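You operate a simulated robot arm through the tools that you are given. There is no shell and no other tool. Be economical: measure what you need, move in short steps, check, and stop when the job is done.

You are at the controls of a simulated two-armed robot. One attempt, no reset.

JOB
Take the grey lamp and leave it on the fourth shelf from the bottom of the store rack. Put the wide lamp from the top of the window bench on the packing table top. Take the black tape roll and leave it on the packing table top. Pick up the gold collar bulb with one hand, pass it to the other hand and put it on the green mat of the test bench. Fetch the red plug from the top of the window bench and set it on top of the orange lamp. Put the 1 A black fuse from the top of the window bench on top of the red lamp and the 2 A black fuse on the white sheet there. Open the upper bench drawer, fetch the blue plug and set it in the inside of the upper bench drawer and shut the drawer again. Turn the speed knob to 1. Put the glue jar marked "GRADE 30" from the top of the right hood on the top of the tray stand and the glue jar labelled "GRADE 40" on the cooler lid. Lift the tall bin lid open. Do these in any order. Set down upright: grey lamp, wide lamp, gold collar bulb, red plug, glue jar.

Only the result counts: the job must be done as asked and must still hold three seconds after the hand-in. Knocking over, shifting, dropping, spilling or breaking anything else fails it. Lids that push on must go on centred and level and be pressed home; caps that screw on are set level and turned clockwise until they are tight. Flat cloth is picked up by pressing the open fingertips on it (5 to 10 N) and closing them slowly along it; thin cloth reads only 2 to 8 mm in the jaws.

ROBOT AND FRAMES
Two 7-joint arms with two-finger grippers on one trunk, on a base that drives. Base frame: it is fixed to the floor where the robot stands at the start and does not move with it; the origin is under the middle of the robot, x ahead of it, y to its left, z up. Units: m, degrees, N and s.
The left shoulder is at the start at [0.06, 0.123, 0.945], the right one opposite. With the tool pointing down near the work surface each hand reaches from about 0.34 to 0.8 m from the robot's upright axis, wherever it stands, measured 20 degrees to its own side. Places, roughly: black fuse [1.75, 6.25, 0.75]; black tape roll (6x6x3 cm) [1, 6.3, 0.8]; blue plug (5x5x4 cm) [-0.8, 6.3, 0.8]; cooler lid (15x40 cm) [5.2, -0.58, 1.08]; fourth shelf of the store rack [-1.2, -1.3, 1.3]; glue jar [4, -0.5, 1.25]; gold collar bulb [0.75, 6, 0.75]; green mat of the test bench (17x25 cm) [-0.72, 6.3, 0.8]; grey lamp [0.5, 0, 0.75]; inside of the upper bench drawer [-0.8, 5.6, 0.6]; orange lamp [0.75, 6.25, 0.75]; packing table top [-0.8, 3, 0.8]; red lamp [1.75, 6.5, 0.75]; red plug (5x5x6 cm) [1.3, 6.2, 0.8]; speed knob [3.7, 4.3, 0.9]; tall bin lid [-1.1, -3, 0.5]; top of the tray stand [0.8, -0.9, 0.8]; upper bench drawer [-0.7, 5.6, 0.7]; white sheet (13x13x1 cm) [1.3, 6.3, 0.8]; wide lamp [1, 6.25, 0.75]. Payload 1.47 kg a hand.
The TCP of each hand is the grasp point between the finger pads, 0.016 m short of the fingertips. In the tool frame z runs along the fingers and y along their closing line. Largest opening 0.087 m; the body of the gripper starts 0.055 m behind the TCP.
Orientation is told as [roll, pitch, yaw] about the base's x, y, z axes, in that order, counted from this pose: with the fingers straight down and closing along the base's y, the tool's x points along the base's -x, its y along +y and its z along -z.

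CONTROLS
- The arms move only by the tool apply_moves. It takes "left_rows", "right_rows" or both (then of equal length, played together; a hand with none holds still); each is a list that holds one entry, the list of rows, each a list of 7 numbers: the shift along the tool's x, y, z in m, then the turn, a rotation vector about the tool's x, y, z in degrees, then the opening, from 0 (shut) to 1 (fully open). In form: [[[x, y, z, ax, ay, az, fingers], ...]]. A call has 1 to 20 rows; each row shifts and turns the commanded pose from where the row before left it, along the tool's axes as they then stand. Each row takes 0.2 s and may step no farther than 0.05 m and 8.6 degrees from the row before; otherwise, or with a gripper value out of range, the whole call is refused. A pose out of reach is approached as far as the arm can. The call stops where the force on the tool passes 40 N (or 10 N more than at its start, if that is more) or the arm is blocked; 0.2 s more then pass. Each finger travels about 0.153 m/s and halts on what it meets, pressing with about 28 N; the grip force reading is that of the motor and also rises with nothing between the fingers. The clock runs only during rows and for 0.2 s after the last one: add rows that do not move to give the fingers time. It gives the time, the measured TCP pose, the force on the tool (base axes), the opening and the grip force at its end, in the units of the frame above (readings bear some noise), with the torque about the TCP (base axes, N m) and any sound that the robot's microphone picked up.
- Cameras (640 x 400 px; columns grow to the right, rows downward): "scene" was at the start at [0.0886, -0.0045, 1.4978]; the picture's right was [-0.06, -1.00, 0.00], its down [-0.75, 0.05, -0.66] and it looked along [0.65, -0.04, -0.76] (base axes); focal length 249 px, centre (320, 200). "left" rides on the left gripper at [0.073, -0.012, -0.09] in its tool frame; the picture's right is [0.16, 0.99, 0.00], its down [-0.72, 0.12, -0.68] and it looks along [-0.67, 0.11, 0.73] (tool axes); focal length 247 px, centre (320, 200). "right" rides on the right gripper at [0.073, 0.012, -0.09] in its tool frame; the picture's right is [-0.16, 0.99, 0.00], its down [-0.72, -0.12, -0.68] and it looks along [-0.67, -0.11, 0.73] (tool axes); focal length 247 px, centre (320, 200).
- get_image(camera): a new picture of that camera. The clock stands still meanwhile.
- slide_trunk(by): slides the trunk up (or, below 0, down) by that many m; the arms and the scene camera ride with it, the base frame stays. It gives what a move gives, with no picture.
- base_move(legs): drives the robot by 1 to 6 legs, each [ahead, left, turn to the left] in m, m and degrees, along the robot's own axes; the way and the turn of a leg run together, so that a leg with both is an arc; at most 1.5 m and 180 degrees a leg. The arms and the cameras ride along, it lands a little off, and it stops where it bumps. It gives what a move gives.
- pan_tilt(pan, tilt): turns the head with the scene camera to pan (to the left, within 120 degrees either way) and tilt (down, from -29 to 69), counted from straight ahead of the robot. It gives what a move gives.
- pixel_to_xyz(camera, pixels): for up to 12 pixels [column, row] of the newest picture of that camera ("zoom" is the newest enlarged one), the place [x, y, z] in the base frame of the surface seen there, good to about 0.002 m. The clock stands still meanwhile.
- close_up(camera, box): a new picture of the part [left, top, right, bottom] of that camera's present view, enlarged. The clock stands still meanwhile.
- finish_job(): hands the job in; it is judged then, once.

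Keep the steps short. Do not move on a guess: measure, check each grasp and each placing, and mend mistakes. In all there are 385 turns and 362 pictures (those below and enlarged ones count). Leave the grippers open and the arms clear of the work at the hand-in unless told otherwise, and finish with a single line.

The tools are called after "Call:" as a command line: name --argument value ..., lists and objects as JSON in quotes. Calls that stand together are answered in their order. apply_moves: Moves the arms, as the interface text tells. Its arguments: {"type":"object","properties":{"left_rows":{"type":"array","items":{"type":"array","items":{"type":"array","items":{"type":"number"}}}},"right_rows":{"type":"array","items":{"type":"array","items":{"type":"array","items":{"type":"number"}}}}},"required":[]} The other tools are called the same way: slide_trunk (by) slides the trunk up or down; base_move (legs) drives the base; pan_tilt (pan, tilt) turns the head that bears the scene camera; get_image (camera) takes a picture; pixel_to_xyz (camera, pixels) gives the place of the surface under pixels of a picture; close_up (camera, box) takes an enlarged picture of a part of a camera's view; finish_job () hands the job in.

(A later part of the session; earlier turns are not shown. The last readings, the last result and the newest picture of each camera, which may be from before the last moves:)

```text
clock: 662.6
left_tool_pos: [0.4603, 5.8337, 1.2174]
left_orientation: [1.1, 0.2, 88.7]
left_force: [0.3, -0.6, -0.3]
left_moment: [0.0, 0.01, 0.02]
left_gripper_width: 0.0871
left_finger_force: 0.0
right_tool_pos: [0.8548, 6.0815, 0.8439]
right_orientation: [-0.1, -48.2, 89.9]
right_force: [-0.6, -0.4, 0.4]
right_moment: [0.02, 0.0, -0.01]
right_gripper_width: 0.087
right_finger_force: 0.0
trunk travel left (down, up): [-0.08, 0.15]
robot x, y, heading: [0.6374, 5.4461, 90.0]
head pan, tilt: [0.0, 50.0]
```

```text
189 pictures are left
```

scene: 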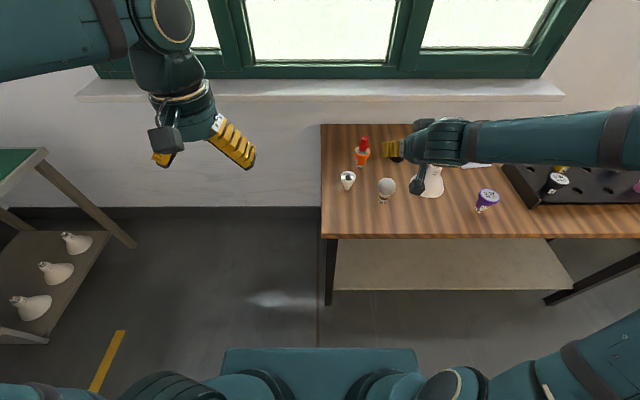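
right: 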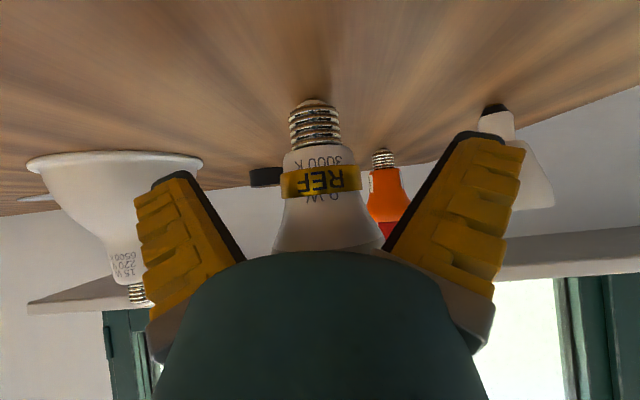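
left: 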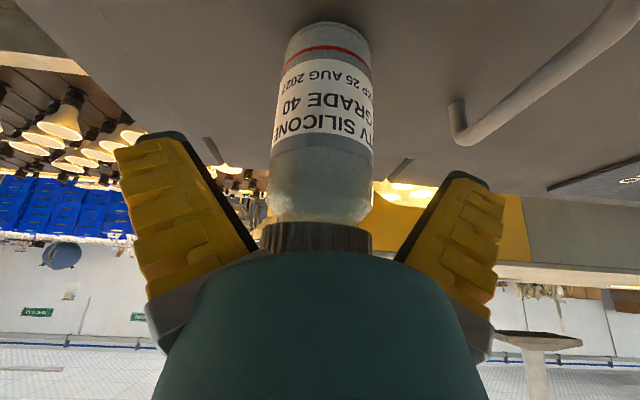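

The collar is between the fingertips. I'll close.

Call:
apply_moves --right_rows '[[[0, 0, 0, 0, 0, 0, 0.75], [0, 0, 0, 0, 0, 0, 0.55], [0, 0, 0, 0, 0, 0, 0.4], [0, 0, 0, 0, 0, 0, 0], [0, 0, 0, 0, 0, 0, 0]]]'

Call:
get_image --camera "right"

```text
clock: 663.8
left_tool_pos: [0.4613, 5.835, 1.2172]
left_orientation: [1.0, 0.2, 88.6]
left_force: [-0.2, -0.9, 0.1]
left_moment: [0.0, -0.03, 0.0]
left_gripper_width: 0.0872
left_finger_force: 0.0
right_tool_pos: [0.8538, 6.0832, 0.8436]
right_orientation: [-0.1, -48.3, 90.0]
right_force: [0.1, 1.0, -0.5]
right_moment: [-0.01, 0.03, -0.02]
right_gripper_width: 0.0343
right_finger_force: 27.8
trunk travel left (down, up): [-0.08, 0.15]
robot x, y, heading: [0.6357, 5.4506, 90.0]
head pan, tilt: [0.0, 50.0]
```

```text
188 pictures are left
```

right: 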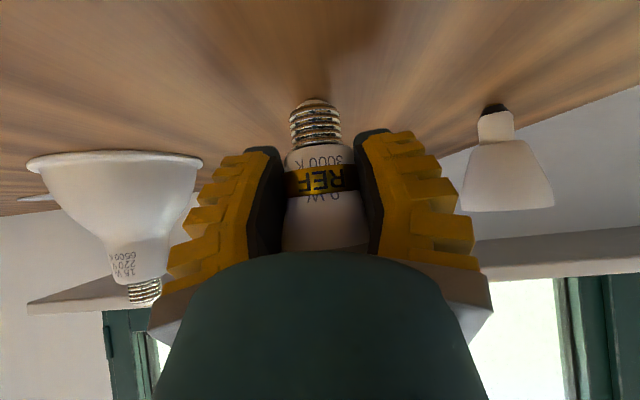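

Gripped at 34 mm. I'll lift and draw it back to free space.

Call:
apply_moves --right_rows '[[[-0.0297, 0, -0.0268, 0, 0, 0, 0], [-0.0297, 0, -0.0268, 0, 0, 0, 0], [-0.0297, 0, -0.0268, 0, 0, 0, 0], [-0.0297, 0, -0.0268, 0, 0, 0, 0], [-0.0297, 0, -0.0268, 0, 0, 0, 0], [-0.0297, 0, -0.0268, 0, 0, 0, 0], [0, 0, 0, 0, 0, 0, 0]]]'

Call:
base_move --legs '[[-0.35, 0, 0]]'

Call:
get_image --camera "scene"

```text
clock: 665.4
left_tool_pos: [0.4607, 5.8352, 1.2168]
left_orientation: [1.1, 0.4, 88.6]
left_force: [0.5, 0.1, 0.8]
left_moment: [0.02, -0.02, -0.01]
left_gripper_width: 0.0867
left_finger_force: 0.0
right_tool_pos: [0.8555, 6.0855, 1.0821]
right_orientation: [0.0, -48.3, 89.8]
right_force: [0.2, -0.3, -1.0]
right_moment: [0.01, 0.0, 0.0]
right_gripper_width: 0.0342
right_finger_force: 27.6
trunk travel left (down, up): [-0.08, 0.15]
robot x, y, heading: [0.6371, 5.4486, 89.9]
head pan, tilt: [0.0, 50.0]
```

```text
clock: 667.7
left_tool_pos: [0.461, 5.4842, 1.2173]
left_orientation: [1.1, 0.3, 88.3]
left_force: [-0.5, 0.1, -0.4]
left_moment: [0.02, 0.01, 0.0]
left_gripper_width: 0.0869
left_finger_force: 0.1
right_tool_pos: [0.8564, 5.7307, 1.0822]
right_orientation: [-0.1, -48.3, 89.7]
right_force: [-0.4, 0.2, -0.5]
right_moment: [-0.03, 0.0, -0.03]
right_gripper_width: 0.0342
right_finger_force: 27.7
trunk travel left (down, up): [-0.08, 0.15]
robot x, y, heading: [0.6332, 5.0952, 89.3]
head pan, tilt: [0.0, 50.0]
```

```text
187 pictures are left
```

scene: 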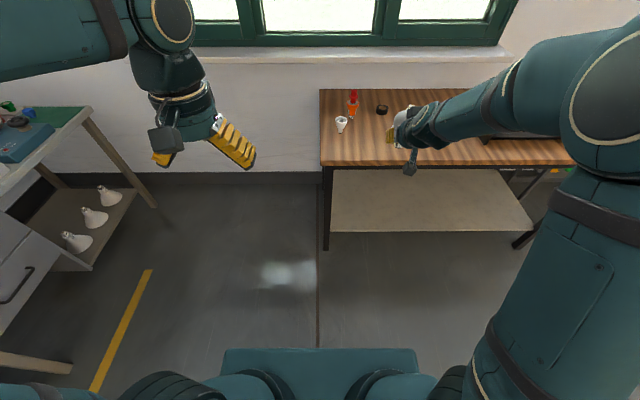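

I'll turn the right hand 80° about the vertical so the fingers point left, with the bulb still upright.

Call:
apply_moves --right_rows '[[[0, 0, 0, -5.94, 0, -5.35, 0], [0, 0, 0, -5.94, 0, -5.35, 0], [0, 0, 0, -5.94, 0, -5.35, 0], [0, 0, 0, -5.94, 0, -5.35, 0], [0, 0, 0, -5.94, 0, -5.35, 0], [0, 0, 0, -5.94, 0, -5.35, 0], [0, 0, 0, -5.94, 0, -5.35, 0], [0, 0, 0, -5.94, 0, -5.35, 0], [0, 0, 0, -5.94, 0, -5.35, 0], [0, 0, 0, -5.94, 0, -5.35, 0], [0, 0, 0, 0, 0, 0, 0]]]'

Call:
get_image --camera "scene"

```text
clock: 670.1
left_tool_pos: [0.4598, 5.4841, 1.2175]
left_orientation: [1.1, 0.3, 88.3]
left_force: [-1.0, -0.5, -0.2]
left_moment: [-0.02, -0.02, 0.0]
left_gripper_width: 0.0869
left_finger_force: 0.2
right_tool_pos: [0.8561, 5.7324, 1.0827]
right_orientation: [-0.4, -48.0, 169.8]
right_force: [0.2, 1.0, -0.8]
right_moment: [0.0, -0.02, -0.01]
right_gripper_width: 0.0344
right_finger_force: 28.6
trunk travel left (down, up): [-0.08, 0.15]
robot x, y, heading: [0.6296, 5.1007, 89.3]
head pan, tilt: [0.0, 50.0]
```

```text
186 pictures are left
```

scene: 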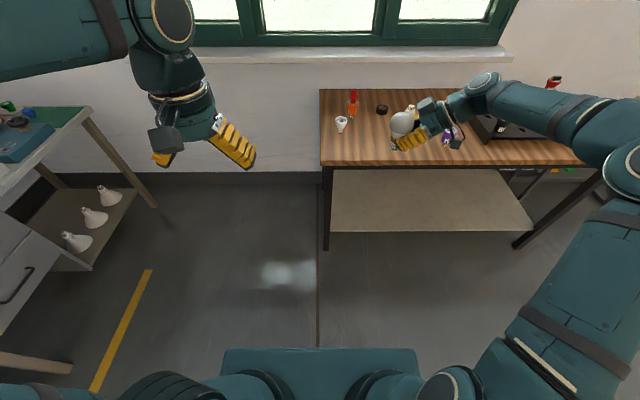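

Now the left hand: I'll extend it, pitch to 75° and turn it to point right.

Call:
apply_moves --left_rows '[[[-0.042, 0.02, 0, 0, 0, 0, 1], [-0.042, 0.02, 0, 0, 0, 0, 1], [-0.042, 0.02, 0, 0, 0, 0, 1], [-0.042, 0.02, 0, 0, 0, 0, 1], [-0.042, 0, 0, 0, 0, 0, 1], [0, 0, 0, 0, -7.5, 0, 1], [0, 0, 0, 0, -7.5, 0, 1], [0, 0, 0, 0, -7.5, 0, 1], [0, 0, 0, 0, -7.5, 0, 1], [0, 0, 0, 0, -7.5, 0, 1], [0, 0, 0, 0, -7.5, 0, 1], [0, 0, 0, 0, -7.5, 0, 1], [0, 0, 0, 0, -7.5, 0, 1], [0, 0, 0, 0, -7.5, 0, 1], [0, 0, 0, 0, -7.5, 0, 1], [0, 0, 0, 0, 0, 0, 1]]]'

Call:
apply_moves --left_rows '[[[0, 0, 0, 7.73, 0, 2.07, 1], [0, 0, 0, 7.73, 0, 2.07, 1], [0, 0, 0, 7.73, 0, 2.07, 1], [0, 0, 0, 7.73, 0, 2.07, 1], [0, 0, 0, 7.73, 0, 2.07, 1], [0, 0, 0, 7.73, 0, 2.07, 1], [0, 0, 0, 7.73, 0, 2.07, 1], [0, 0, 0, 7.73, 0, 2.07, 1], [0, 0, 0, 7.73, 0, 2.07, 1], [0, 0, 0, 7.73, 0, 2.07, 1], [0, 0, 0, 0, 0, 0, 1]]]'

Call:
get_image --camera "scene"

```text
clock: 673.5
left_tool_pos: [0.3791, 5.6966, 1.2173]
left_orientation: [5.4, -66.7, 85.2]
left_force: [0.3, -0.1, -0.5]
left_moment: [0.01, 0.0, 0.0]
left_gripper_width: 0.087
left_finger_force: 0.1
left hand out of reach, approached as far as the arm can: row 14, 15
right_tool_pos: [0.8572, 5.7328, 1.0824]
right_orientation: [-0.4, -47.9, 169.7]
right_force: [-1.1, -0.2, -0.5]
right_moment: [0.01, 0.02, 0.02]
right_gripper_width: 0.0341
right_finger_force: 28.4
trunk travel left (down, up): [-0.08, 0.15]
robot x, y, heading: [0.6364, 5.0967, 89.7]
head pan, tilt: [0.0, 50.0]
```

```text
clock: 675.9
left_tool_pos: [0.3924, 5.7, 1.2106]
left_orientation: [-13.5, -65.4, 42.1]
left_force: [-0.2, -0.5, -0.6]
left_moment: [0.01, 0.0, 0.0]
left_gripper_width: 0.0874
left_finger_force: 0.0
left hand out of reach, approached as far as the arm can: row 2, 3, 4
right_tool_pos: [0.8563, 5.7328, 1.0833]
right_orientation: [-0.5, -48.0, 169.8]
right_force: [0.4, 0.1, 0.6]
right_moment: [0.0, -0.02, 0.01]
right_gripper_width: 0.0336
right_finger_force: 27.9
trunk travel left (down, up): [-0.08, 0.15]
robot x, y, heading: [0.6319, 5.0995, 89.5]
head pan, tilt: [0.0, 50.0]
```

```text
185 pictures are left
```

scene: 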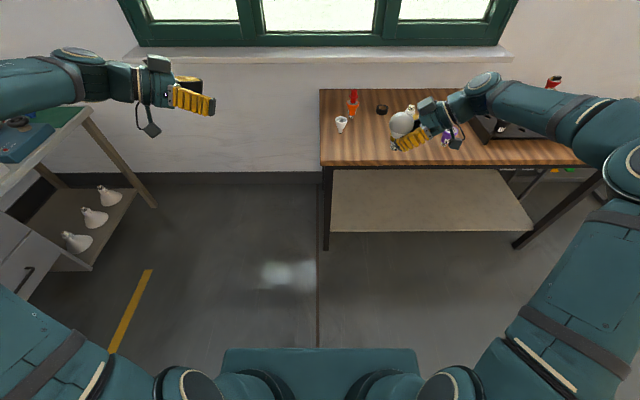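

The left hand now points right and slightly forward at a 66° pitch. I'll turn it a little more and level its closing line.

Call:
apply_moves --left_rows '[[[0, 0, 0, 6.5, 0.7, 4.9, 1], [0, 0, 0, 6.5, 0.7, 4.9, 1], [0, 0, 0, 6.5, 0.7, 4.9, 1], [0, 0, 0, 0, 0, 0, 1]]]'

Call:
close_up --camera "scene" --box '[330, 80, 490, 180]'

Call:
pixel_to_xyz --camera "zoom" --pixels '[[290, 175], [245, 175], [335, 170], [290, 130], [275, 250], [250, 280], [285, 215]]'

```text
clock: 676.9
left_tool_pos: [0.3927, 5.6988, 1.2117]
left_orientation: [-0.5, -65.1, 6.5]
left_force: [0.9, 0.4, 0.1]
left_moment: [0.02, 0.0, -0.03]
left_gripper_width: 0.087
left_finger_force: 0.0
right_tool_pos: [0.8567, 5.7324, 1.0819]
right_orientation: [-0.5, -47.8, 169.8]
right_force: [0.3, -0.4, -0.2]
right_moment: [0.03, -0.03, -0.01]
right_gripper_width: 0.0338
right_finger_force: 28.0
trunk travel left (down, up): [-0.08, 0.15]
robot x, y, heading: [0.6338, 5.098, 89.2]
head pan, tilt: [0.0, 50.0]
```

```text
4.00 times, centred on (410, 130) of scene
```

zoom: 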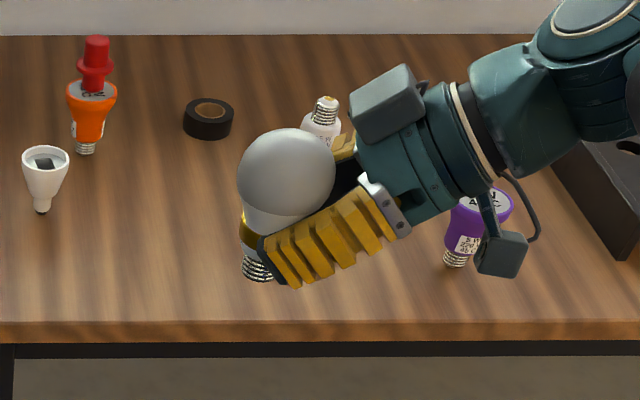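

```text
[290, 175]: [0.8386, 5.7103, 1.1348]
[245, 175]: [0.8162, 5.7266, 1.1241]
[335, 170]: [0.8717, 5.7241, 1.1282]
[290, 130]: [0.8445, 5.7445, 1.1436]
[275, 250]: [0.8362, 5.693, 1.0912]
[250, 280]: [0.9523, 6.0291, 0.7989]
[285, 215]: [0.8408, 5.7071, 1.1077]
```

The left hand is ready (level, pitch 65°). The globe centre is near (0.847, 5.734, 1.115). I'll bring the left hand to 15 cm before it along its finger axis.

Call:
apply_moves --left_rows '[[[-0.0134, -0.002, 0.0365, 0, 0, 0, 1], [-0.0134, -0.002, 0.0365, 0, 0, 0, 1], [-0.0134, -0.002, 0.0365, 0, 0, 0, 1], [-0.0134, -0.002, 0.0365, 0, 0, 0, 1], [-0.0134, -0.002, 0.0365, 0, 0, 0, 1], [-0.0134, -0.002, 0.0365, 0, 0, 0, 1], [-0.0134, -0.002, 0.0365, 0, 0, 0, 1], [-0.0134, -0.002, 0.0365, 0, 0, 0, 1], [0, 0, 0, 0, 0, 0, 1]]]'

Call:
get_image --camera "scene"

Call:
get_image --camera "left"

```text
clock: 678.9
left_tool_pos: [0.701, 5.7134, 1.1853]
left_orientation: [-0.6, -65.1, 6.7]
left_force: [0.2, -0.3, -0.2]
left_moment: [0.02, 0.01, 0.01]
left_gripper_width: 0.087
left_finger_force: 0.2
right_tool_pos: [0.8554, 5.7326, 1.082]
right_orientation: [-0.5, -47.8, 169.8]
right_force: [-0.1, -0.4, -0.7]
right_moment: [-0.02, 0.03, -0.02]
right_gripper_width: 0.0335
right_finger_force: 27.9
trunk travel left (down, up): [-0.08, 0.15]
robot x, y, heading: [0.6327, 5.0989, 89.7]
head pan, tilt: [0.0, 50.0]
```

```text
183 pictures are left
```

scene: 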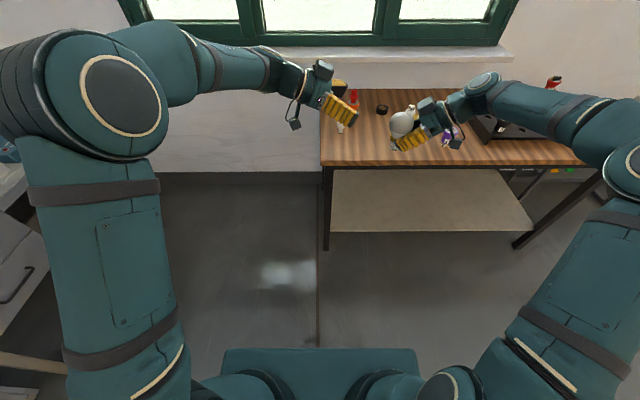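

```text
182 pictures are left
```

left: 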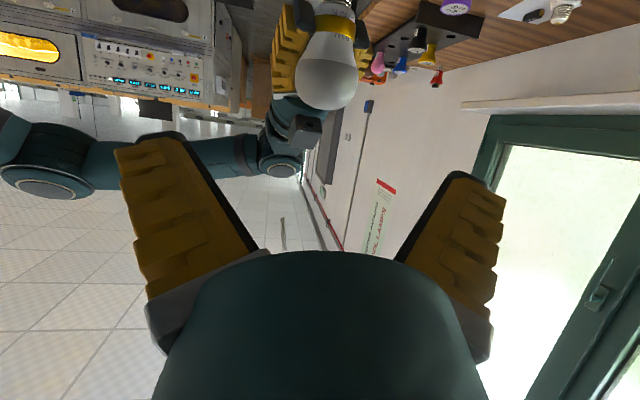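

Call:
apply_moves --left_rows '[[[0, 0.002, 0.035, 0, 0, 0, 1], [0, 0.002, 0.035, 0, 0, 0, 1], [-0.002, 0, 0.035, 0, 0, 0, 1], [0, 0, 0, 0, 0, 0, 1]]]'

Call:
get_image --camera "left"

Call:
close_up --camera "scene" --box '[320, 70, 480, 170]'

```text
clock: 679.9
left_tool_pos: [0.7959, 5.7317, 1.1405]
left_orientation: [-0.5, -65.1, 6.5]
left_force: [-0.9, -1.1, 0.6]
left_moment: [-0.01, 0.01, -0.03]
left_gripper_width: 0.0867
left_finger_force: 0.1
right_tool_pos: [0.8547, 5.7326, 1.082]
right_orientation: [-0.4, -47.9, 169.8]
right_force: [-0.2, 0.8, 0.2]
right_moment: [0.02, -0.04, 0.0]
right_gripper_width: 0.0327
right_finger_force: 28.4
trunk travel left (down, up): [-0.08, 0.15]
robot x, y, heading: [0.6325, 5.0963, 89.6]
head pan, tilt: [0.0, 50.0]
```

```text
181 pictures are left
```

left: 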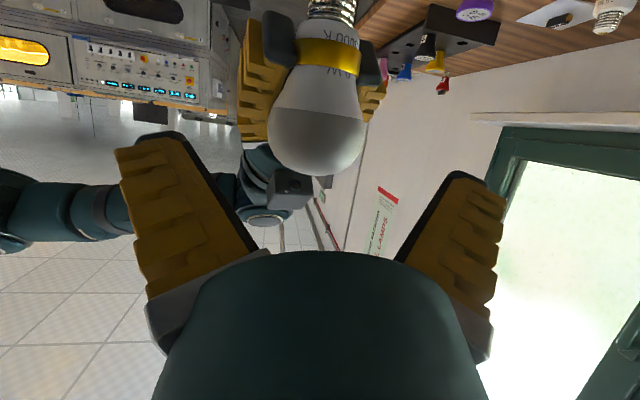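

```text
4.00 times, centred on (400, 120) of scene
```

zoom: 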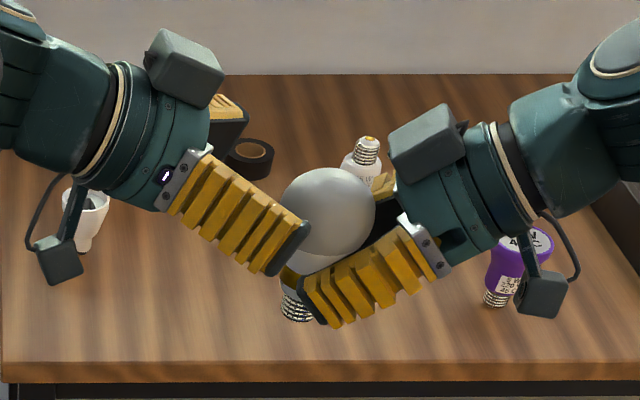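

The fingers will clear if I keep the left hand 1 cm higher on the globe. Final approach.

Call:
apply_moves --left_rows '[[[-0.0036, -0.001, 0.0215, 0, 0, 0, 1], [-0.0036, -0.001, 0.0215, 0, 0, 0, 1], [0, 0, 0, 0, 0, 0, 1]]]'

Call:
get_image --camera "left"

Call:
close_up --camera "scene" --box '[320, 70, 480, 170]'

```text
clock: 680.7
left_tool_pos: [0.839, 5.7333, 1.1293]
left_orientation: [-0.5, -65.1, 6.5]
left_force: [0.7, 0.0, -0.4]
left_moment: [-0.03, 0.01, 0.01]
left_gripper_width: 0.087
left_finger_force: 0.1
right_tool_pos: [0.8561, 5.732, 1.0824]
right_orientation: [-0.4, -47.9, 169.7]
right_force: [-0.4, -0.4, 0.2]
right_moment: [0.02, -0.02, 0.0]
right_gripper_width: 0.0329
right_finger_force: 28.1
trunk travel left (down, up): [-0.08, 0.15]
robot x, y, heading: [0.6303, 5.0984, 89.9]
head pan, tilt: [0.0, 50.0]
```

```text
179 pictures are left
```

left: 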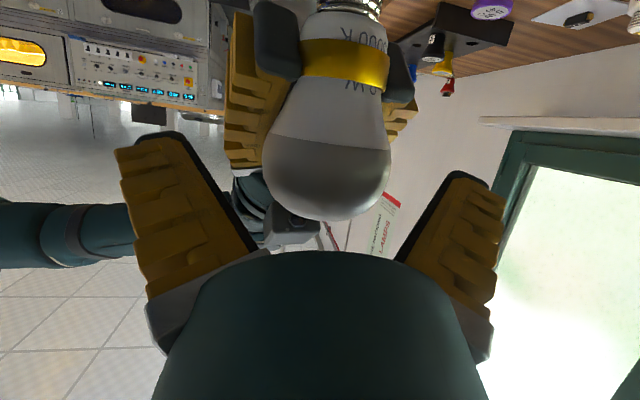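

```text
4.00 times, centred on (400, 120) of scene
```

zoom: 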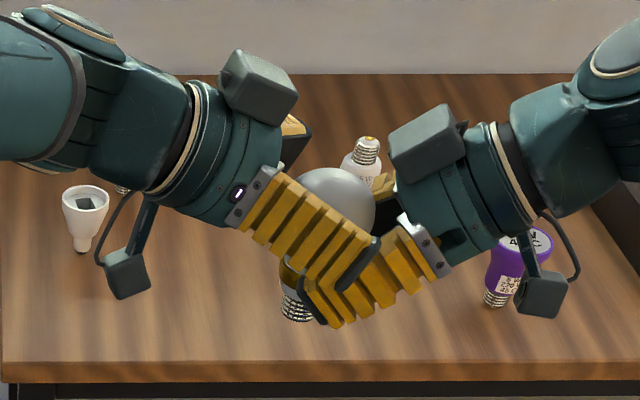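

The globe lies between the left fingertips. I'll close the left hand.

Call:
apply_moves --left_rows '[[[0, 0, 0, 0, 0, 0, 0.85], [0, 0, 0, 0, 0, 0, 0.75], [0, 0, 0, 0, 0, 0, 0.6], [0, 0, 0, 0, 0, 0, 0.3], [0, 0, 0, 0, 0, 0, 0], [0, 0, 0, 0, 0, 0, 0]]]'

Call:
get_image --camera "left"

```text
clock: 682.1
left_tool_pos: [0.8382, 5.7327, 1.1289]
left_orientation: [-0.4, -65.0, 6.5]
left_force: [-5.5, 10.8, 0.5]
left_moment: [0.29, 0.08, -0.11]
left_gripper_width: 0.0487
left_finger_force: 27.6
right_tool_pos: [0.8578, 5.7314, 1.0806]
right_orientation: [-0.3, -47.9, 169.7]
right_force: [5.6, -11.9, -2.4]
right_moment: [0.24, 0.15, 0.31]
right_gripper_width: 0.0328
right_finger_force: 28.0
trunk travel left (down, up): [-0.08, 0.15]
robot x, y, heading: [0.6322, 5.0946, 89.6]
head pan, tilt: [0.0, 50.0]
```

```text
177 pictures are left
```

left: 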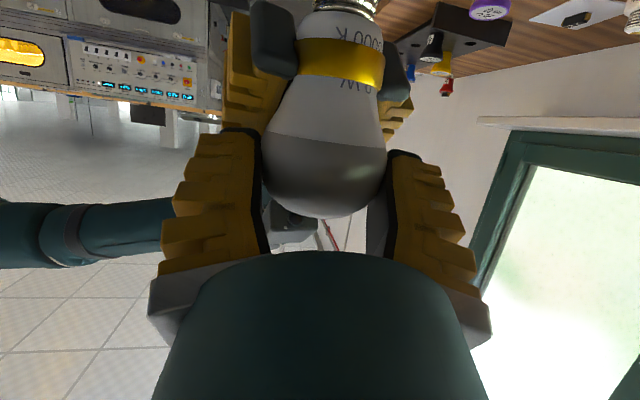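

The left hand has the globe (49 mm). I'll open the right hand and withdraw it along its own axis.

Call:
apply_moves --right_rows '[[[0, 0, 0, 0, 0, 0, 0.42], [0, 0, 0, 0, 0, 0, 0.47], [0, 0, 0, 0, 0, 0, 0.47], [0, 0, -0.01, 0, 0, 0, 0.47]]]'

Call:
get_image --camera "left"

```text
clock: 683.1
left_tool_pos: [0.8395, 5.7322, 1.1297]
left_orientation: [-0.5, -65.1, 6.7]
left_force: [0.5, 0.1, -0.9]
left_moment: [-0.02, 0.0, -0.02]
left_gripper_width: 0.0477
left_finger_force: 27.7
right_tool_pos: [0.8639, 5.7307, 1.0889]
right_orientation: [-0.4, -47.9, 169.8]
right_force: [0.3, 0.1, 0.4]
right_moment: [0.01, 0.01, 0.0]
right_gripper_width: 0.0465
right_finger_force: 3.5
trunk travel left (down, up): [-0.08, 0.15]
robot x, y, heading: [0.6334, 5.1, 89.5]
head pan, tilt: [0.0, 50.0]
```

```text
176 pictures are left
```

left: 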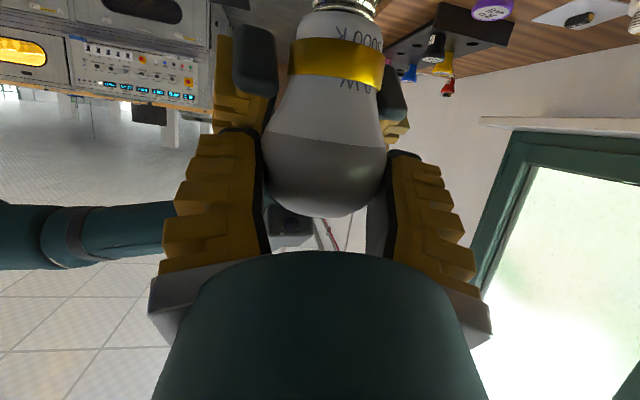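

Call:
apply_moves --right_rows '[[[0.0141, 0, -0.0007, 0, 0, 0, 0.47], [0.0134, 0, -0.0149, 0, 0, 0, 0.47], [0.0268, 0, -0.0297, 0, 0, 0, 0.6], [0.0268, 0, -0.0297, 0, 0, 0, 0.8], [0.0268, 0, -0.0297, 0, 0, 0, 1], [0, 0, 0, 0, 0, 0, 1]]]'

Call:
get_image --camera "scene"

Call:
get_image --camera "left"

```text
clock: 684.5
left_tool_pos: [0.8395, 5.7327, 1.1303]
left_orientation: [-0.6, -65.0, 6.6]
left_force: [0.1, 0.4, 0.0]
left_moment: [-0.03, 0.0, 0.01]
left_gripper_width: 0.0478
left_finger_force: 27.5
right_tool_pos: [1.0131, 5.702, 1.0776]
right_orientation: [-0.5, -47.9, 169.8]
right_force: [-0.3, 0.3, 0.6]
right_moment: [-0.02, 0.0, 0.01]
right_gripper_width: 0.0869
right_finger_force: 0.2
trunk travel left (down, up): [-0.08, 0.15]
robot x, y, heading: [0.633, 5.0971, 89.4]
head pan, tilt: [0.0, 50.0]
```

```text
175 pictures are left
```

scene: 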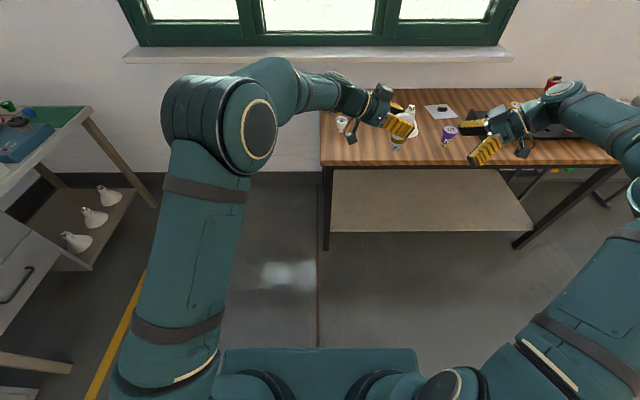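

```text
174 pictures are left
```

left: 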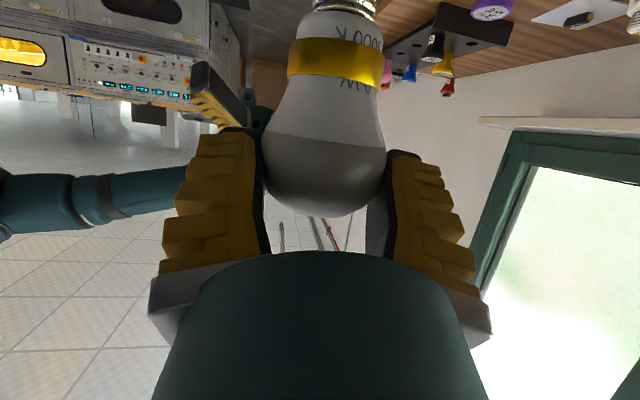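

The left hand now holds the bulb alone, its bottom 0.091 m below the TCP. I'll turn both hands back to face forward.

Call:
apply_moves --left_rows '[[[0, 0.03, 0, -7.25, 0, -3.38, 0], [0, 0, 0, -7.25, 0, -3.38, 0], [0, 0, 0, -7.25, 0, -3.38, 0], [0, 0, 0, -7.25, 0, -3.38, 0], [0, 0, 0, -7.25, 0, -3.38, 0], [0, 0, 0, -7.25, 0, -3.38, 0], [0, 0, 0, -7.25, 0, -3.38, 0], [0, 0, 0, -7.25, 0, -3.38, 0], [0, 0.03, 0, -7.25, 0, -3.38, 0], [0, 0.04, 0, -7.25, 0, -3.38, 0], [0, 0.04, 0, 0, 0, 0, 0], [0, 0.04, 0, 0, 0, 0, 0], [0, 0.04, 0, 0, 0, 0, 0]]]' --right_rows '[[[0.015, 0, -0.0297, 5.94, 0, 5.35, 1], [0, 0, 0, 5.94, 0, 5.35, 1], [0, 0, 0, 5.94, 0, 5.35, 1], [0, 0, 0, 5.94, 0, 5.35, 1], [0, 0, 0, 5.94, 0, 5.35, 1], [0, 0, 0, 5.94, 0, 5.35, 1], [0, 0, 0, 5.94, 0, 5.35, 1], [0, 0, 0, 5.94, 0, 5.35, 1], [0, 0, 0, 5.94, 0, 5.35, 1], [0, 0, 0, 5.94, 0, 5.35, 1], [0, 0, 0, 0, 8, 0, 1], [0, 0, 0, 0, 8, 0, 1], [0, 0, 0, 0, 8, 0, 1]]]'

Call:
get_image --camera "scene"

```text
clock: 687.3
left_tool_pos: [0.646, 5.7883, 1.1311]
left_orientation: [-0.3, -64.7, 86.4]
left_force: [-0.2, 0.7, -0.6]
left_moment: [-0.02, 0.0, -0.02]
left_gripper_width: 0.0472
left_finger_force: 27.8
right_tool_pos: [1.042, 5.6972, 1.0893]
right_orientation: [-0.2, -24.2, 89.5]
right_force: [0.0, -0.2, 0.0]
right_moment: [-0.03, -0.04, -0.02]
right_gripper_width: 0.0872
right_finger_force: 0.0
trunk travel left (down, up): [-0.08, 0.15]
robot x, y, heading: [0.6352, 5.0947, 89.7]
head pan, tilt: [0.0, 50.0]
```

```text
173 pictures are left
```

scene: 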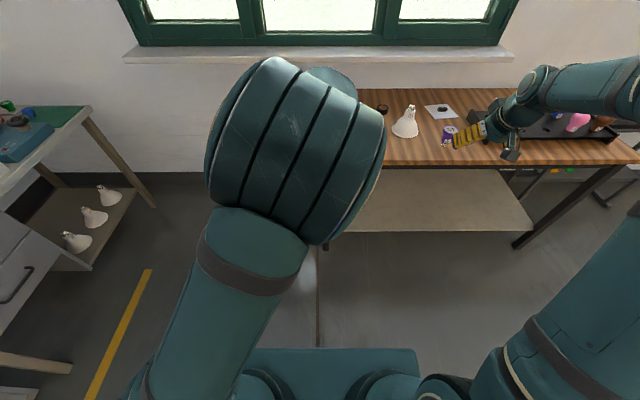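

The left elbow is raised in front of the camera. I'll move the left hand further left to open the posture.

Call:
apply_moves --left_rows '[[[0, 0.04, 0, 0, 0, 0, 0], [0, 0.04, 0, 0, 0, 0, 0], [0, 0.04, 0, 0, 0, 0, 0], [0, 0.04, 0, 0, 0, 0, 0], [0, 0.03, 0, 0, 0, 0, 0]]]' --right_rows '[[[0, 0, 0, 0, 8, 0, 1], [0, 0, 0, 0, 8, 0, 1], [0, 0, 0, 0, 8, 0, 1], [0.04, 0, 0, 0, 0, 0, 1], [0.04, 0, 0, 0, 0, 0, 1]]]'

Call:
get_image --camera "scene"

```text
clock: 688.5
left_tool_pos: [0.4619, 5.8029, 1.1272]
left_orientation: [-0.3, -64.9, 86.3]
left_force: [0.2, -0.2, -0.9]
left_moment: [-0.02, -0.01, -0.03]
left_gripper_width: 0.0469
left_finger_force: 28.7
right_tool_pos: [1.0401, 5.6182, 1.0857]
right_orientation: [-0.1, -0.2, 89.4]
right_force: [0.6, -0.2, -0.9]
right_moment: [-0.01, 0.01, -0.01]
right_gripper_width: 0.0872
right_finger_force: 0.1
trunk travel left (down, up): [-0.08, 0.15]
robot x, y, heading: [0.6287, 5.0966, 89.1]
head pan, tilt: [0.0, 50.0]
```

```text
172 pictures are left
```

scene: 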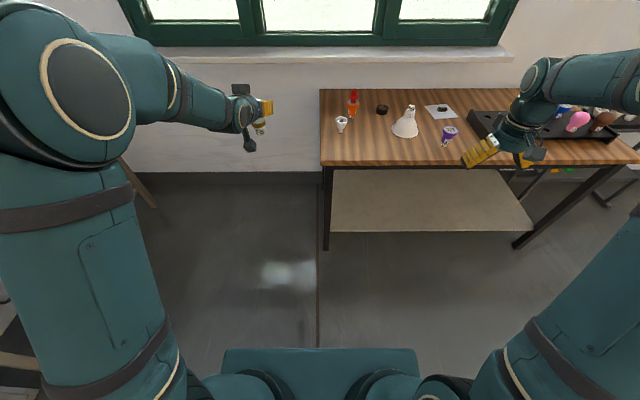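

I'll look to the left at the test bench before driving.

Call:
apply_moves --right_rows '[[[0, 0.04, 0, 0, 0, 0, 1], [0, 0.04, 0, 0, 0, 0, 1], [0, 0.04, 0, 0, 0, 0, 1], [0, 0.04, 0, 0, 0, 0, 1], [0.02, 0.03, 0, 0, 0, 0, 1]]]'

Call:
pan_tilt --pan 48 --tilt 28

Call:
get_image --camera "scene"

```text
clock: 689.7
left_tool_pos: [0.4623, 5.8027, 1.129]
left_orientation: [-0.3, -64.8, 86.4]
left_force: [-0.2, -0.8, -1.0]
left_moment: [0.01, 0.0, 0.02]
left_gripper_width: 0.0467
left_finger_force: 28.3
right_tool_pos: [0.8507, 5.5997, 1.0848]
right_orientation: [-0.1, -0.3, 89.5]
right_force: [-0.9, -0.1, -0.7]
right_moment: [0.03, 0.0, -0.01]
right_gripper_width: 0.0871
right_finger_force: 0.1
trunk travel left (down, up): [-0.08, 0.15]
robot x, y, heading: [0.6312, 5.0934, 89.2]
head pan, tilt: [0.0, 50.0]
```

```text
clock: 690.9
left_tool_pos: [0.4615, 5.8028, 1.1285]
left_orientation: [-0.2, -64.9, 86.3]
left_force: [-0.8, -0.2, -0.5]
left_moment: [0.01, 0.0, -0.01]
left_gripper_width: 0.0467
left_finger_force: 28.1
right_tool_pos: [0.8516, 5.5994, 1.0853]
right_orientation: [-0.1, -0.4, 89.6]
right_force: [0.6, -0.5, 0.3]
right_moment: [0.01, 0.02, 0.04]
right_gripper_width: 0.0872
right_finger_force: 0.2
trunk travel left (down, up): [-0.08, 0.15]
robot x, y, heading: [0.6334, 5.0984, 89.5]
head pan, tilt: [48.0, 28.0]
```

```text
171 pictures are left
```

scene: 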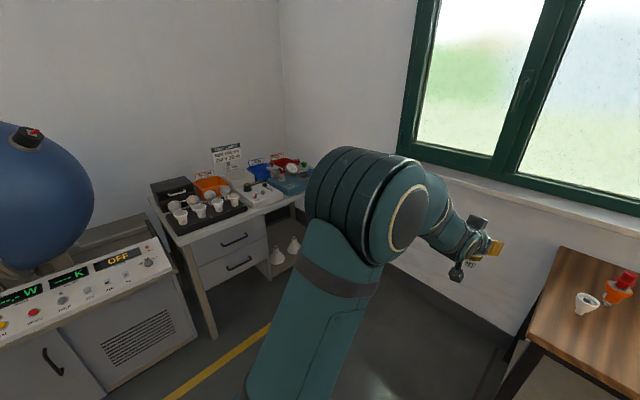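

Call:
pixel_to_xyz --camera "scene" --pixels '[[235, 240], [240, 265], [180, 242], [300, 195], [205, 330], [190, 340], [130, 260], [260, 190], [285, 240], [60, 200], [215, 210], [295, 175]]'

Call:
close_up --camera "scene" --box '[140, 130, 320, 243]'

```text
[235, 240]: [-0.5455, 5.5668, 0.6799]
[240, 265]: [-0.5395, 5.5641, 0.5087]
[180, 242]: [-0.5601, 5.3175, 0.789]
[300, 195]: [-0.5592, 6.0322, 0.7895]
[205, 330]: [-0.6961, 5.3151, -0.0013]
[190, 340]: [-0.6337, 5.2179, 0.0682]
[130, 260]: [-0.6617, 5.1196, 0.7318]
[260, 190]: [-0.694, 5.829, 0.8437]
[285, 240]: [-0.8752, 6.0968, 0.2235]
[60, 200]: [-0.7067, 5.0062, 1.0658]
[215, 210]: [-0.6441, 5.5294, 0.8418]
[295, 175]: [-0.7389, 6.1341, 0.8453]
```

```text
3.54 times, centred on (230, 186) of scene
```

zoom: 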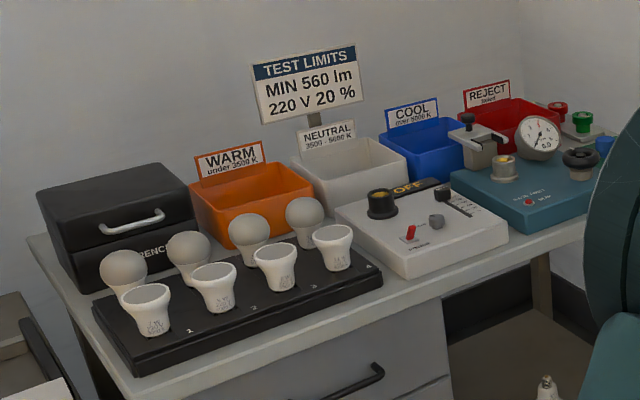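

The bench front is at x = -0.56, with drawers at y ≈ 5.57. I'll move to about (0.1, 5.6) and turn toward the mat.

Call:
base_move --legs '[[0, 0.5, 0], [0.45, 0, 0], [0, 0, 40]]'

Call:
pan_tilt --pan 5 --tilt 45

Call:
get_image --camera "scene"

```text
clock: 700.1
left_tool_pos: [-0.453, 5.9871, 1.128]
left_orientation: [-0.3, -64.8, 126.7]
left_force: [-1.0, -0.6, -0.5]
left_moment: [0.01, -0.01, 0.01]
left_gripper_width: 0.0461
left_finger_force: 28.1
right_tool_pos: [-0.024, 6.0826, 1.0855]
right_orientation: [0.0, -0.2, 129.9]
right_force: [0.5, 0.6, -1.0]
right_moment: [0.0, 0.0, -0.01]
right_gripper_width: 0.0872
right_finger_force: 0.0
trunk travel left (down, up): [-0.08, 0.15]
robot x, y, heading: [0.1345, 5.5605, 129.8]
head pan, tilt: [48.0, 28.0]
```

```text
clock: 701.2
left_tool_pos: [-0.4517, 5.9877, 1.1283]
left_orientation: [-0.1, -64.8, 126.6]
left_force: [-0.9, -0.2, -0.4]
left_moment: [-0.01, -0.01, 0.0]
left_gripper_width: 0.0462
left_finger_force: 27.8
right_tool_pos: [-0.024, 6.0833, 1.0843]
right_orientation: [-0.1, -0.4, 129.8]
right_force: [-0.2, -1.2, 0.7]
right_moment: [0.0, 0.0, 0.0]
right_gripper_width: 0.087
right_finger_force: 0.0
trunk travel left (down, up): [-0.08, 0.15]
robot x, y, heading: [0.1349, 5.5593, 129.6]
head pan, tilt: [5.0, 45.0]
```

```text
169 pictures are left
```

scene: 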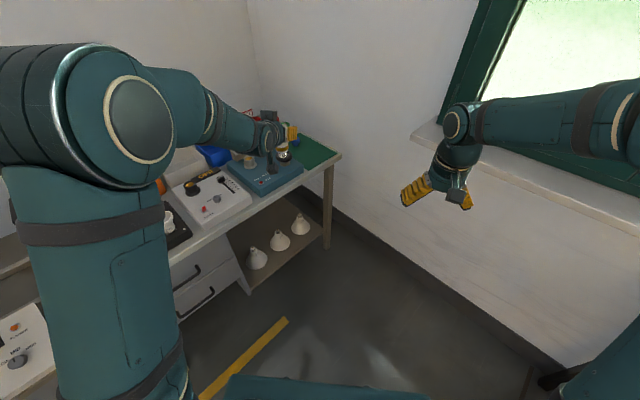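

Call:
close_up --camera "scene" --box '[220, 100, 348, 180]'

Call:
pixel_to_xyz --camera "scene" --pixels '[[310, 150], [325, 152], [315, 140], [300, 160], [338, 155], [270, 185], [420, 140], [510, 190]]'

```text
5.00 times, centred on (284, 140) of scene
```

zoom: 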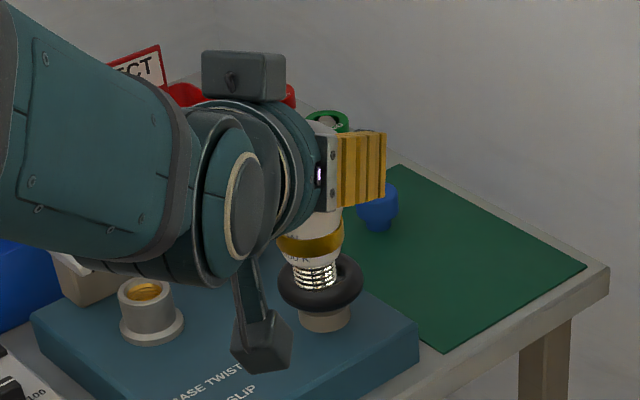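

```text
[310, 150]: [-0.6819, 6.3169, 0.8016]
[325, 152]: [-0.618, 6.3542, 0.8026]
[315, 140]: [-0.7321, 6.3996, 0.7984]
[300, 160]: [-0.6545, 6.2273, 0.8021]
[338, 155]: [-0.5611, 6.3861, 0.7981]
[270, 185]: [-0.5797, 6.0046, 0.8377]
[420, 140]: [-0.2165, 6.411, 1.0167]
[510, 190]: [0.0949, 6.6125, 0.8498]
```

Target on the free part of the mat: (-0.66, 6.31, 0.802). I'll check the left elbow's clearance before moving in.

Call:
pixel_to_xyz --camera "scene" --pixels '[[130, 120], [60, 180], [20, 220], [80, 350], [150, 230], [100, 180]]'

Call:
apply_moves --right_rows '[[[0.04, -0.02, 0, 0, 0, 0, 1], [0.04, -0.02, 0, 0, 0, 0, 1], [0.04, -0.02, 0, 0, 0, 0, 1]]]'

```text
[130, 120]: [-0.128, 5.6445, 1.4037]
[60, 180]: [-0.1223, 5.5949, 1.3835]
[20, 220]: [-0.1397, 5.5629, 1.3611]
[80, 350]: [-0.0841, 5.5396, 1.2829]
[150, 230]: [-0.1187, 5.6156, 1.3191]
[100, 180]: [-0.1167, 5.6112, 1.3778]
```

```text
clock: 702.0
left_tool_pos: [-0.4512, 5.9863, 1.1296]
left_orientation: [-0.2, -64.9, 126.6]
left_force: [1.2, 0.1, -0.3]
left_moment: [-0.03, -0.02, 0.01]
left_gripper_width: 0.0461
left_finger_force: 27.9
right_tool_pos: [0.1009, 6.0282, 1.0875]
right_orientation: [-0.1, -0.4, 129.8]
right_force: [0.5, -0.6, -0.4]
right_moment: [-0.02, 0.01, -0.01]
right_gripper_width: 0.0868
right_finger_force: 0.1
trunk travel left (down, up): [-0.08, 0.15]
robot x, y, heading: [0.1364, 5.5628, 129.7]
head pan, tilt: [5.0, 45.0]
```

Call:
base_move --legs '[[0.34, -0.03, 0]]'

Call:
get_image --camera "scene"

Call:
get_image --camera "left"

```text
clock: 704.2
left_tool_pos: [-0.6452, 6.2666, 1.1287]
left_orientation: [-0.4, -64.6, 126.7]
left_force: [0.0, -0.5, -1.2]
left_moment: [-0.03, -0.03, 0.01]
left_gripper_width: 0.0458
left_finger_force: 28.1
right_tool_pos: [-0.0941, 6.3104, 1.0863]
right_orientation: [-0.1, -0.1, 130.0]
right_force: [0.6, -0.3, -0.1]
right_moment: [0.0, -0.04, 0.03]
right_gripper_width: 0.087
right_finger_force: 0.1
trunk travel left (down, up): [-0.08, 0.15]
robot x, y, heading: [-0.0579, 5.8371, 129.9]
head pan, tilt: [5.0, 45.0]
```

```text
167 pictures are left
```

scene: 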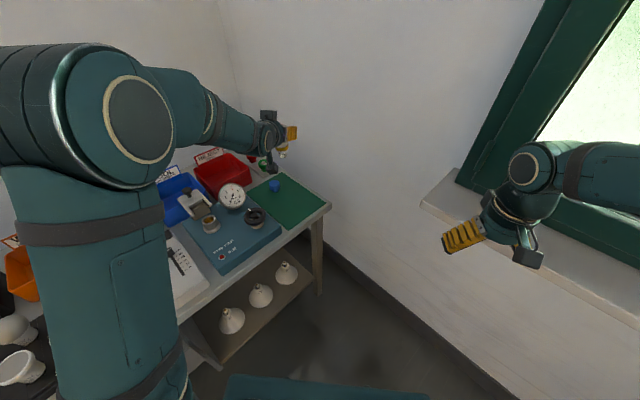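

```text
166 pictures are left
```

left: 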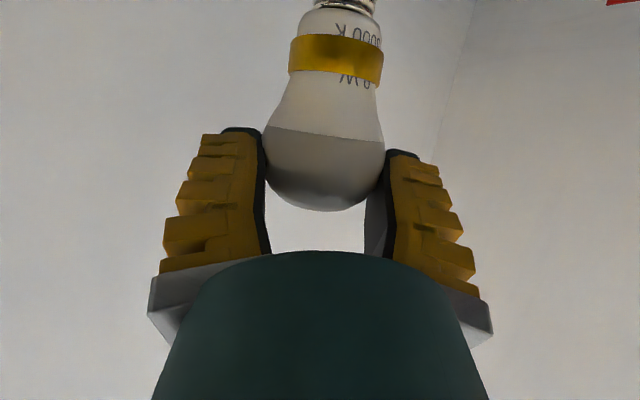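

The grip is slowly slipping outward (46 mm), so I should place soon. I'll measure the mat.

Call:
close_up --camera "scene" --box '[230, 110, 342, 240]'

Call:
pixel_to_xyz --camera "scene" --pixels '[[295, 200], [275, 187], [287, 228], [328, 204], [283, 175], [300, 210], [256, 190], [310, 205]]'

```text
3.08 times, centred on (286, 175) of scene
```

zoom: 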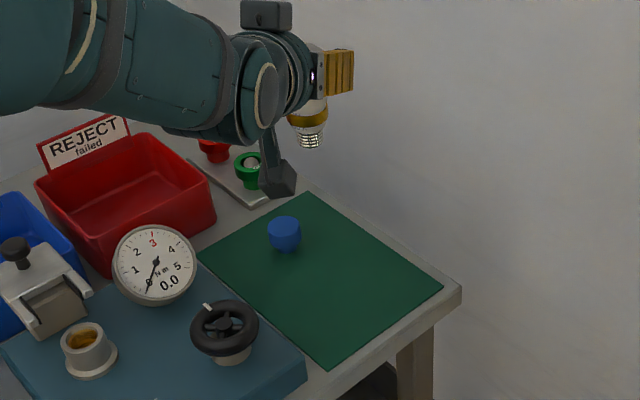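

```text
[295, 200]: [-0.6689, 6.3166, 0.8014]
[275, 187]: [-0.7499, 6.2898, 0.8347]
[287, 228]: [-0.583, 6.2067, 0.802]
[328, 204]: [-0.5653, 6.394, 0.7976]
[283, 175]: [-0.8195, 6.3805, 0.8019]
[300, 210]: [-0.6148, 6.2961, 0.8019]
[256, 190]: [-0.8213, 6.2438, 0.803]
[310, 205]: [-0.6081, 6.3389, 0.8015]
```

Call:
apply_moves --left_rows '[[[0.0319, -0.004, 0.0172, 0, 0, 0, 0], [0.0319, -0.004, 0.0172, 0, 0, 0, 0], [0.0319, -0.004, 0.0172, 0, 0, 0, 0], [0.0319, -0.004, 0.0172, 0, 0, 0, 0], [0.0319, -0.004, 0.0172, 0, 0, 0, 0], [0.0319, -0.004, 0.0172, 0, 0, 0, 0], [0, 0, 0, 0, 0, 0, 0]]]'

Call:
close_up --camera "scene" --box '[230, 140, 342, 240]'

Call:
get_image --camera "left"

```text
clock: 705.8
left_tool_pos: [-0.6346, 6.2888, 0.9112]
left_orientation: [-0.3, -64.8, 126.7]
left_force: [0.0, -0.3, -0.6]
left_moment: [-0.01, 0.01, -0.02]
left_gripper_width: 0.0454
left_finger_force: 28.1
right_tool_pos: [-0.0946, 6.308, 1.0879]
right_orientation: [0.0, -0.3, 129.9]
right_force: [-0.5, 0.3, -0.4]
right_moment: [0.01, 0.0, -0.03]
right_gripper_width: 0.0869
right_finger_force: 0.0
trunk travel left (down, up): [-0.08, 0.15]
robot x, y, heading: [-0.0591, 5.835, 129.7]
head pan, tilt: [5.0, 45.0]
```

```text
4.00 times, centred on (286, 190) of scene
```

zoom: 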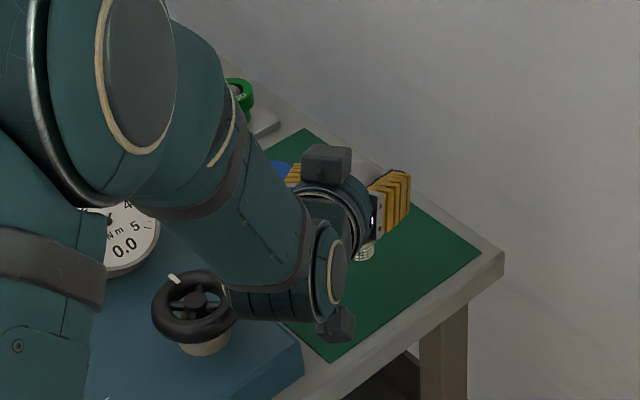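

```text
163 pictures are left
```

left: 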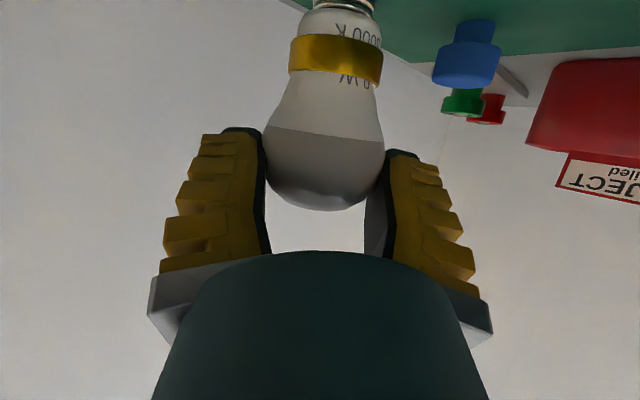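

Call:
apply_moves --left_rows '[[[0.0091, 0, 0.0042, 0, 0, 0, 0], [0.0018, 0, 0.0008, 0, 0, 0, 0], [0, 0, 0, 0, 0, 0, 0]]]'

Call:
apply_moves --left_rows '[[[0.0018, 0, 0.0008, 0, 0, 0, 0], [0, 0, 0, 0, 0, 0, 0]]]'

Call:
apply_moves --left_rows '[[[0.0018, 0, 0.0008, 0, 0, 0, 0], [0, 0, 0, 0, 0, 0, 0]]]'

```text
clock: 706.6
left_tool_pos: [-0.6329, 6.2878, 0.8999]
left_orientation: [-0.3, -64.9, 126.8]
left_force: [-0.2, -1.5, -0.6]
left_moment: [0.02, -0.02, 0.02]
left_gripper_width: 0.0458
left_finger_force: 28.0
right_tool_pos: [-0.0935, 6.3084, 1.0873]
right_orientation: [-0.1, -0.2, 129.8]
right_force: [-0.3, -0.4, -0.1]
right_moment: [0.0, -0.01, 0.04]
right_gripper_width: 0.087
right_finger_force: 0.1
trunk travel left (down, up): [-0.08, 0.15]
robot x, y, heading: [-0.059, 5.8386, 129.8]
head pan, tilt: [5.0, 45.0]
```

```text
clock: 707.2
left_tool_pos: [-0.6324, 6.2889, 0.8987]
left_orientation: [-0.2, -64.7, 126.7]
left_force: [-0.1, -0.9, -0.5]
left_moment: [0.05, 0.01, 0.04]
left_gripper_width: 0.0456
left_finger_force: 28.0
right_tool_pos: [-0.0932, 6.3074, 1.0882]
right_orientation: [-0.1, -0.4, 129.9]
right_force: [-0.6, 1.2, 0.4]
right_moment: [-0.02, 0.02, -0.02]
right_gripper_width: 0.0872
right_finger_force: 0.1
trunk travel left (down, up): [-0.08, 0.15]
robot x, y, heading: [-0.0592, 5.8354, 129.8]
head pan, tilt: [5.0, 45.0]
```

```text
clock: 707.8
left_tool_pos: [-0.6332, 6.2868, 0.898]
left_orientation: [-0.3, -65.0, 126.8]
left_force: [1.0, -0.6, 2.2]
left_moment: [-0.05, -0.07, 0.01]
left_gripper_width: 0.0458
left_finger_force: 27.8
right_tool_pos: [-0.0933, 6.309, 1.0887]
right_orientation: [-0.1, -0.3, 129.9]
right_force: [0.0, -0.3, -1.3]
right_moment: [-0.01, -0.01, -0.01]
right_gripper_width: 0.087
right_finger_force: 0.1
trunk travel left (down, up): [-0.08, 0.15]
robot x, y, heading: [-0.0564, 5.8326, 129.9]
head pan, tilt: [5.0, 45.0]
```

Call:
apply_moves --left_rows '[[[0.0011, 0, 0.0005, 0, 0, 0, 0], [0, 0, 0, 0, 0, 0, 0]]]'

Call:
get_image --camera "left"

```text
clock: 708.4
left_tool_pos: [-0.632, 6.2874, 0.8983]
left_orientation: [-0.1, -65.1, 126.6]
left_force: [1.6, -2.1, 13.6]
left_moment: [-0.08, -0.05, 0.05]
left_gripper_width: 0.0468
left_finger_force: 27.5
right_tool_pos: [-0.093, 6.3085, 1.0874]
right_orientation: [-0.2, -0.3, 129.9]
right_force: [-0.6, 0.5, -0.2]
right_moment: [0.0, -0.04, 0.01]
right_gripper_width: 0.0871
right_finger_force: 0.0
trunk travel left (down, up): [-0.08, 0.15]
robot x, y, heading: [-0.0592, 5.8348, 130.3]
head pan, tilt: [5.0, 45.0]
```

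```text
162 pictures are left
```

left: 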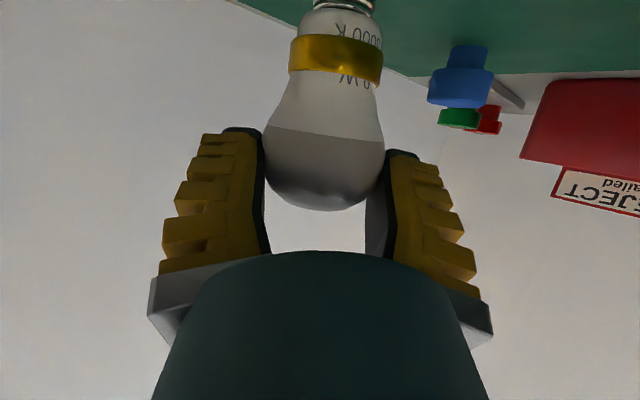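

Firm contact and the bulb is upright. I'll open slowly.

Call:
apply_moves --left_rows '[[[-0.0008, 0, -0.0004, 0, 0, 0, 0.3], [0, 0, 0, 0, 0, 0, 0.53], [0, 0, 0, 0, 0, 0, 0.57], [0, 0, 0, 0, 0, 0, 0.62], [0, 0, 0, 0, 0, 0, 0.75], [0, 0, 0, 0, 0, 0, 1], [0, 0, 0, 0, 0, 0, 1]]]'

Call:
get_image --camera "left"

```text
clock: 710.0
left_tool_pos: [-0.6341, 6.2872, 0.8956]
left_orientation: [-0.2, -64.8, 126.7]
left_force: [-0.1, 0.3, 0.2]
left_moment: [-0.01, 0.0, 0.01]
left_gripper_width: 0.0869
left_finger_force: 0.0
right_tool_pos: [-0.0938, 6.3082, 1.0872]
right_orientation: [-0.1, -0.3, 130.0]
right_force: [-0.4, 0.4, -0.6]
right_moment: [0.02, 0.03, -0.01]
right_gripper_width: 0.0869
right_finger_force: 0.1
trunk travel left (down, up): [-0.08, 0.15]
robot x, y, heading: [-0.0574, 5.8398, 129.9]
head pan, tilt: [5.0, 45.0]
```

```text
161 pictures are left
```

left: 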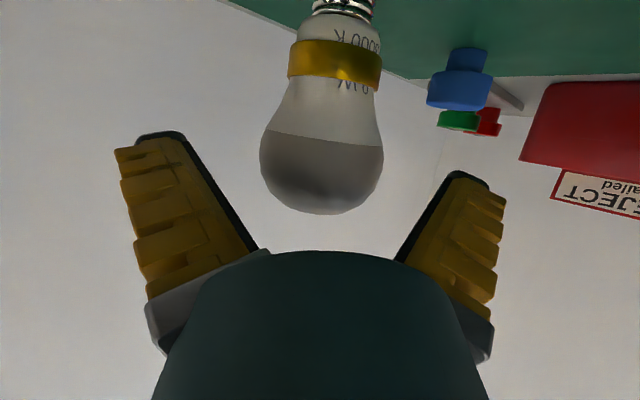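

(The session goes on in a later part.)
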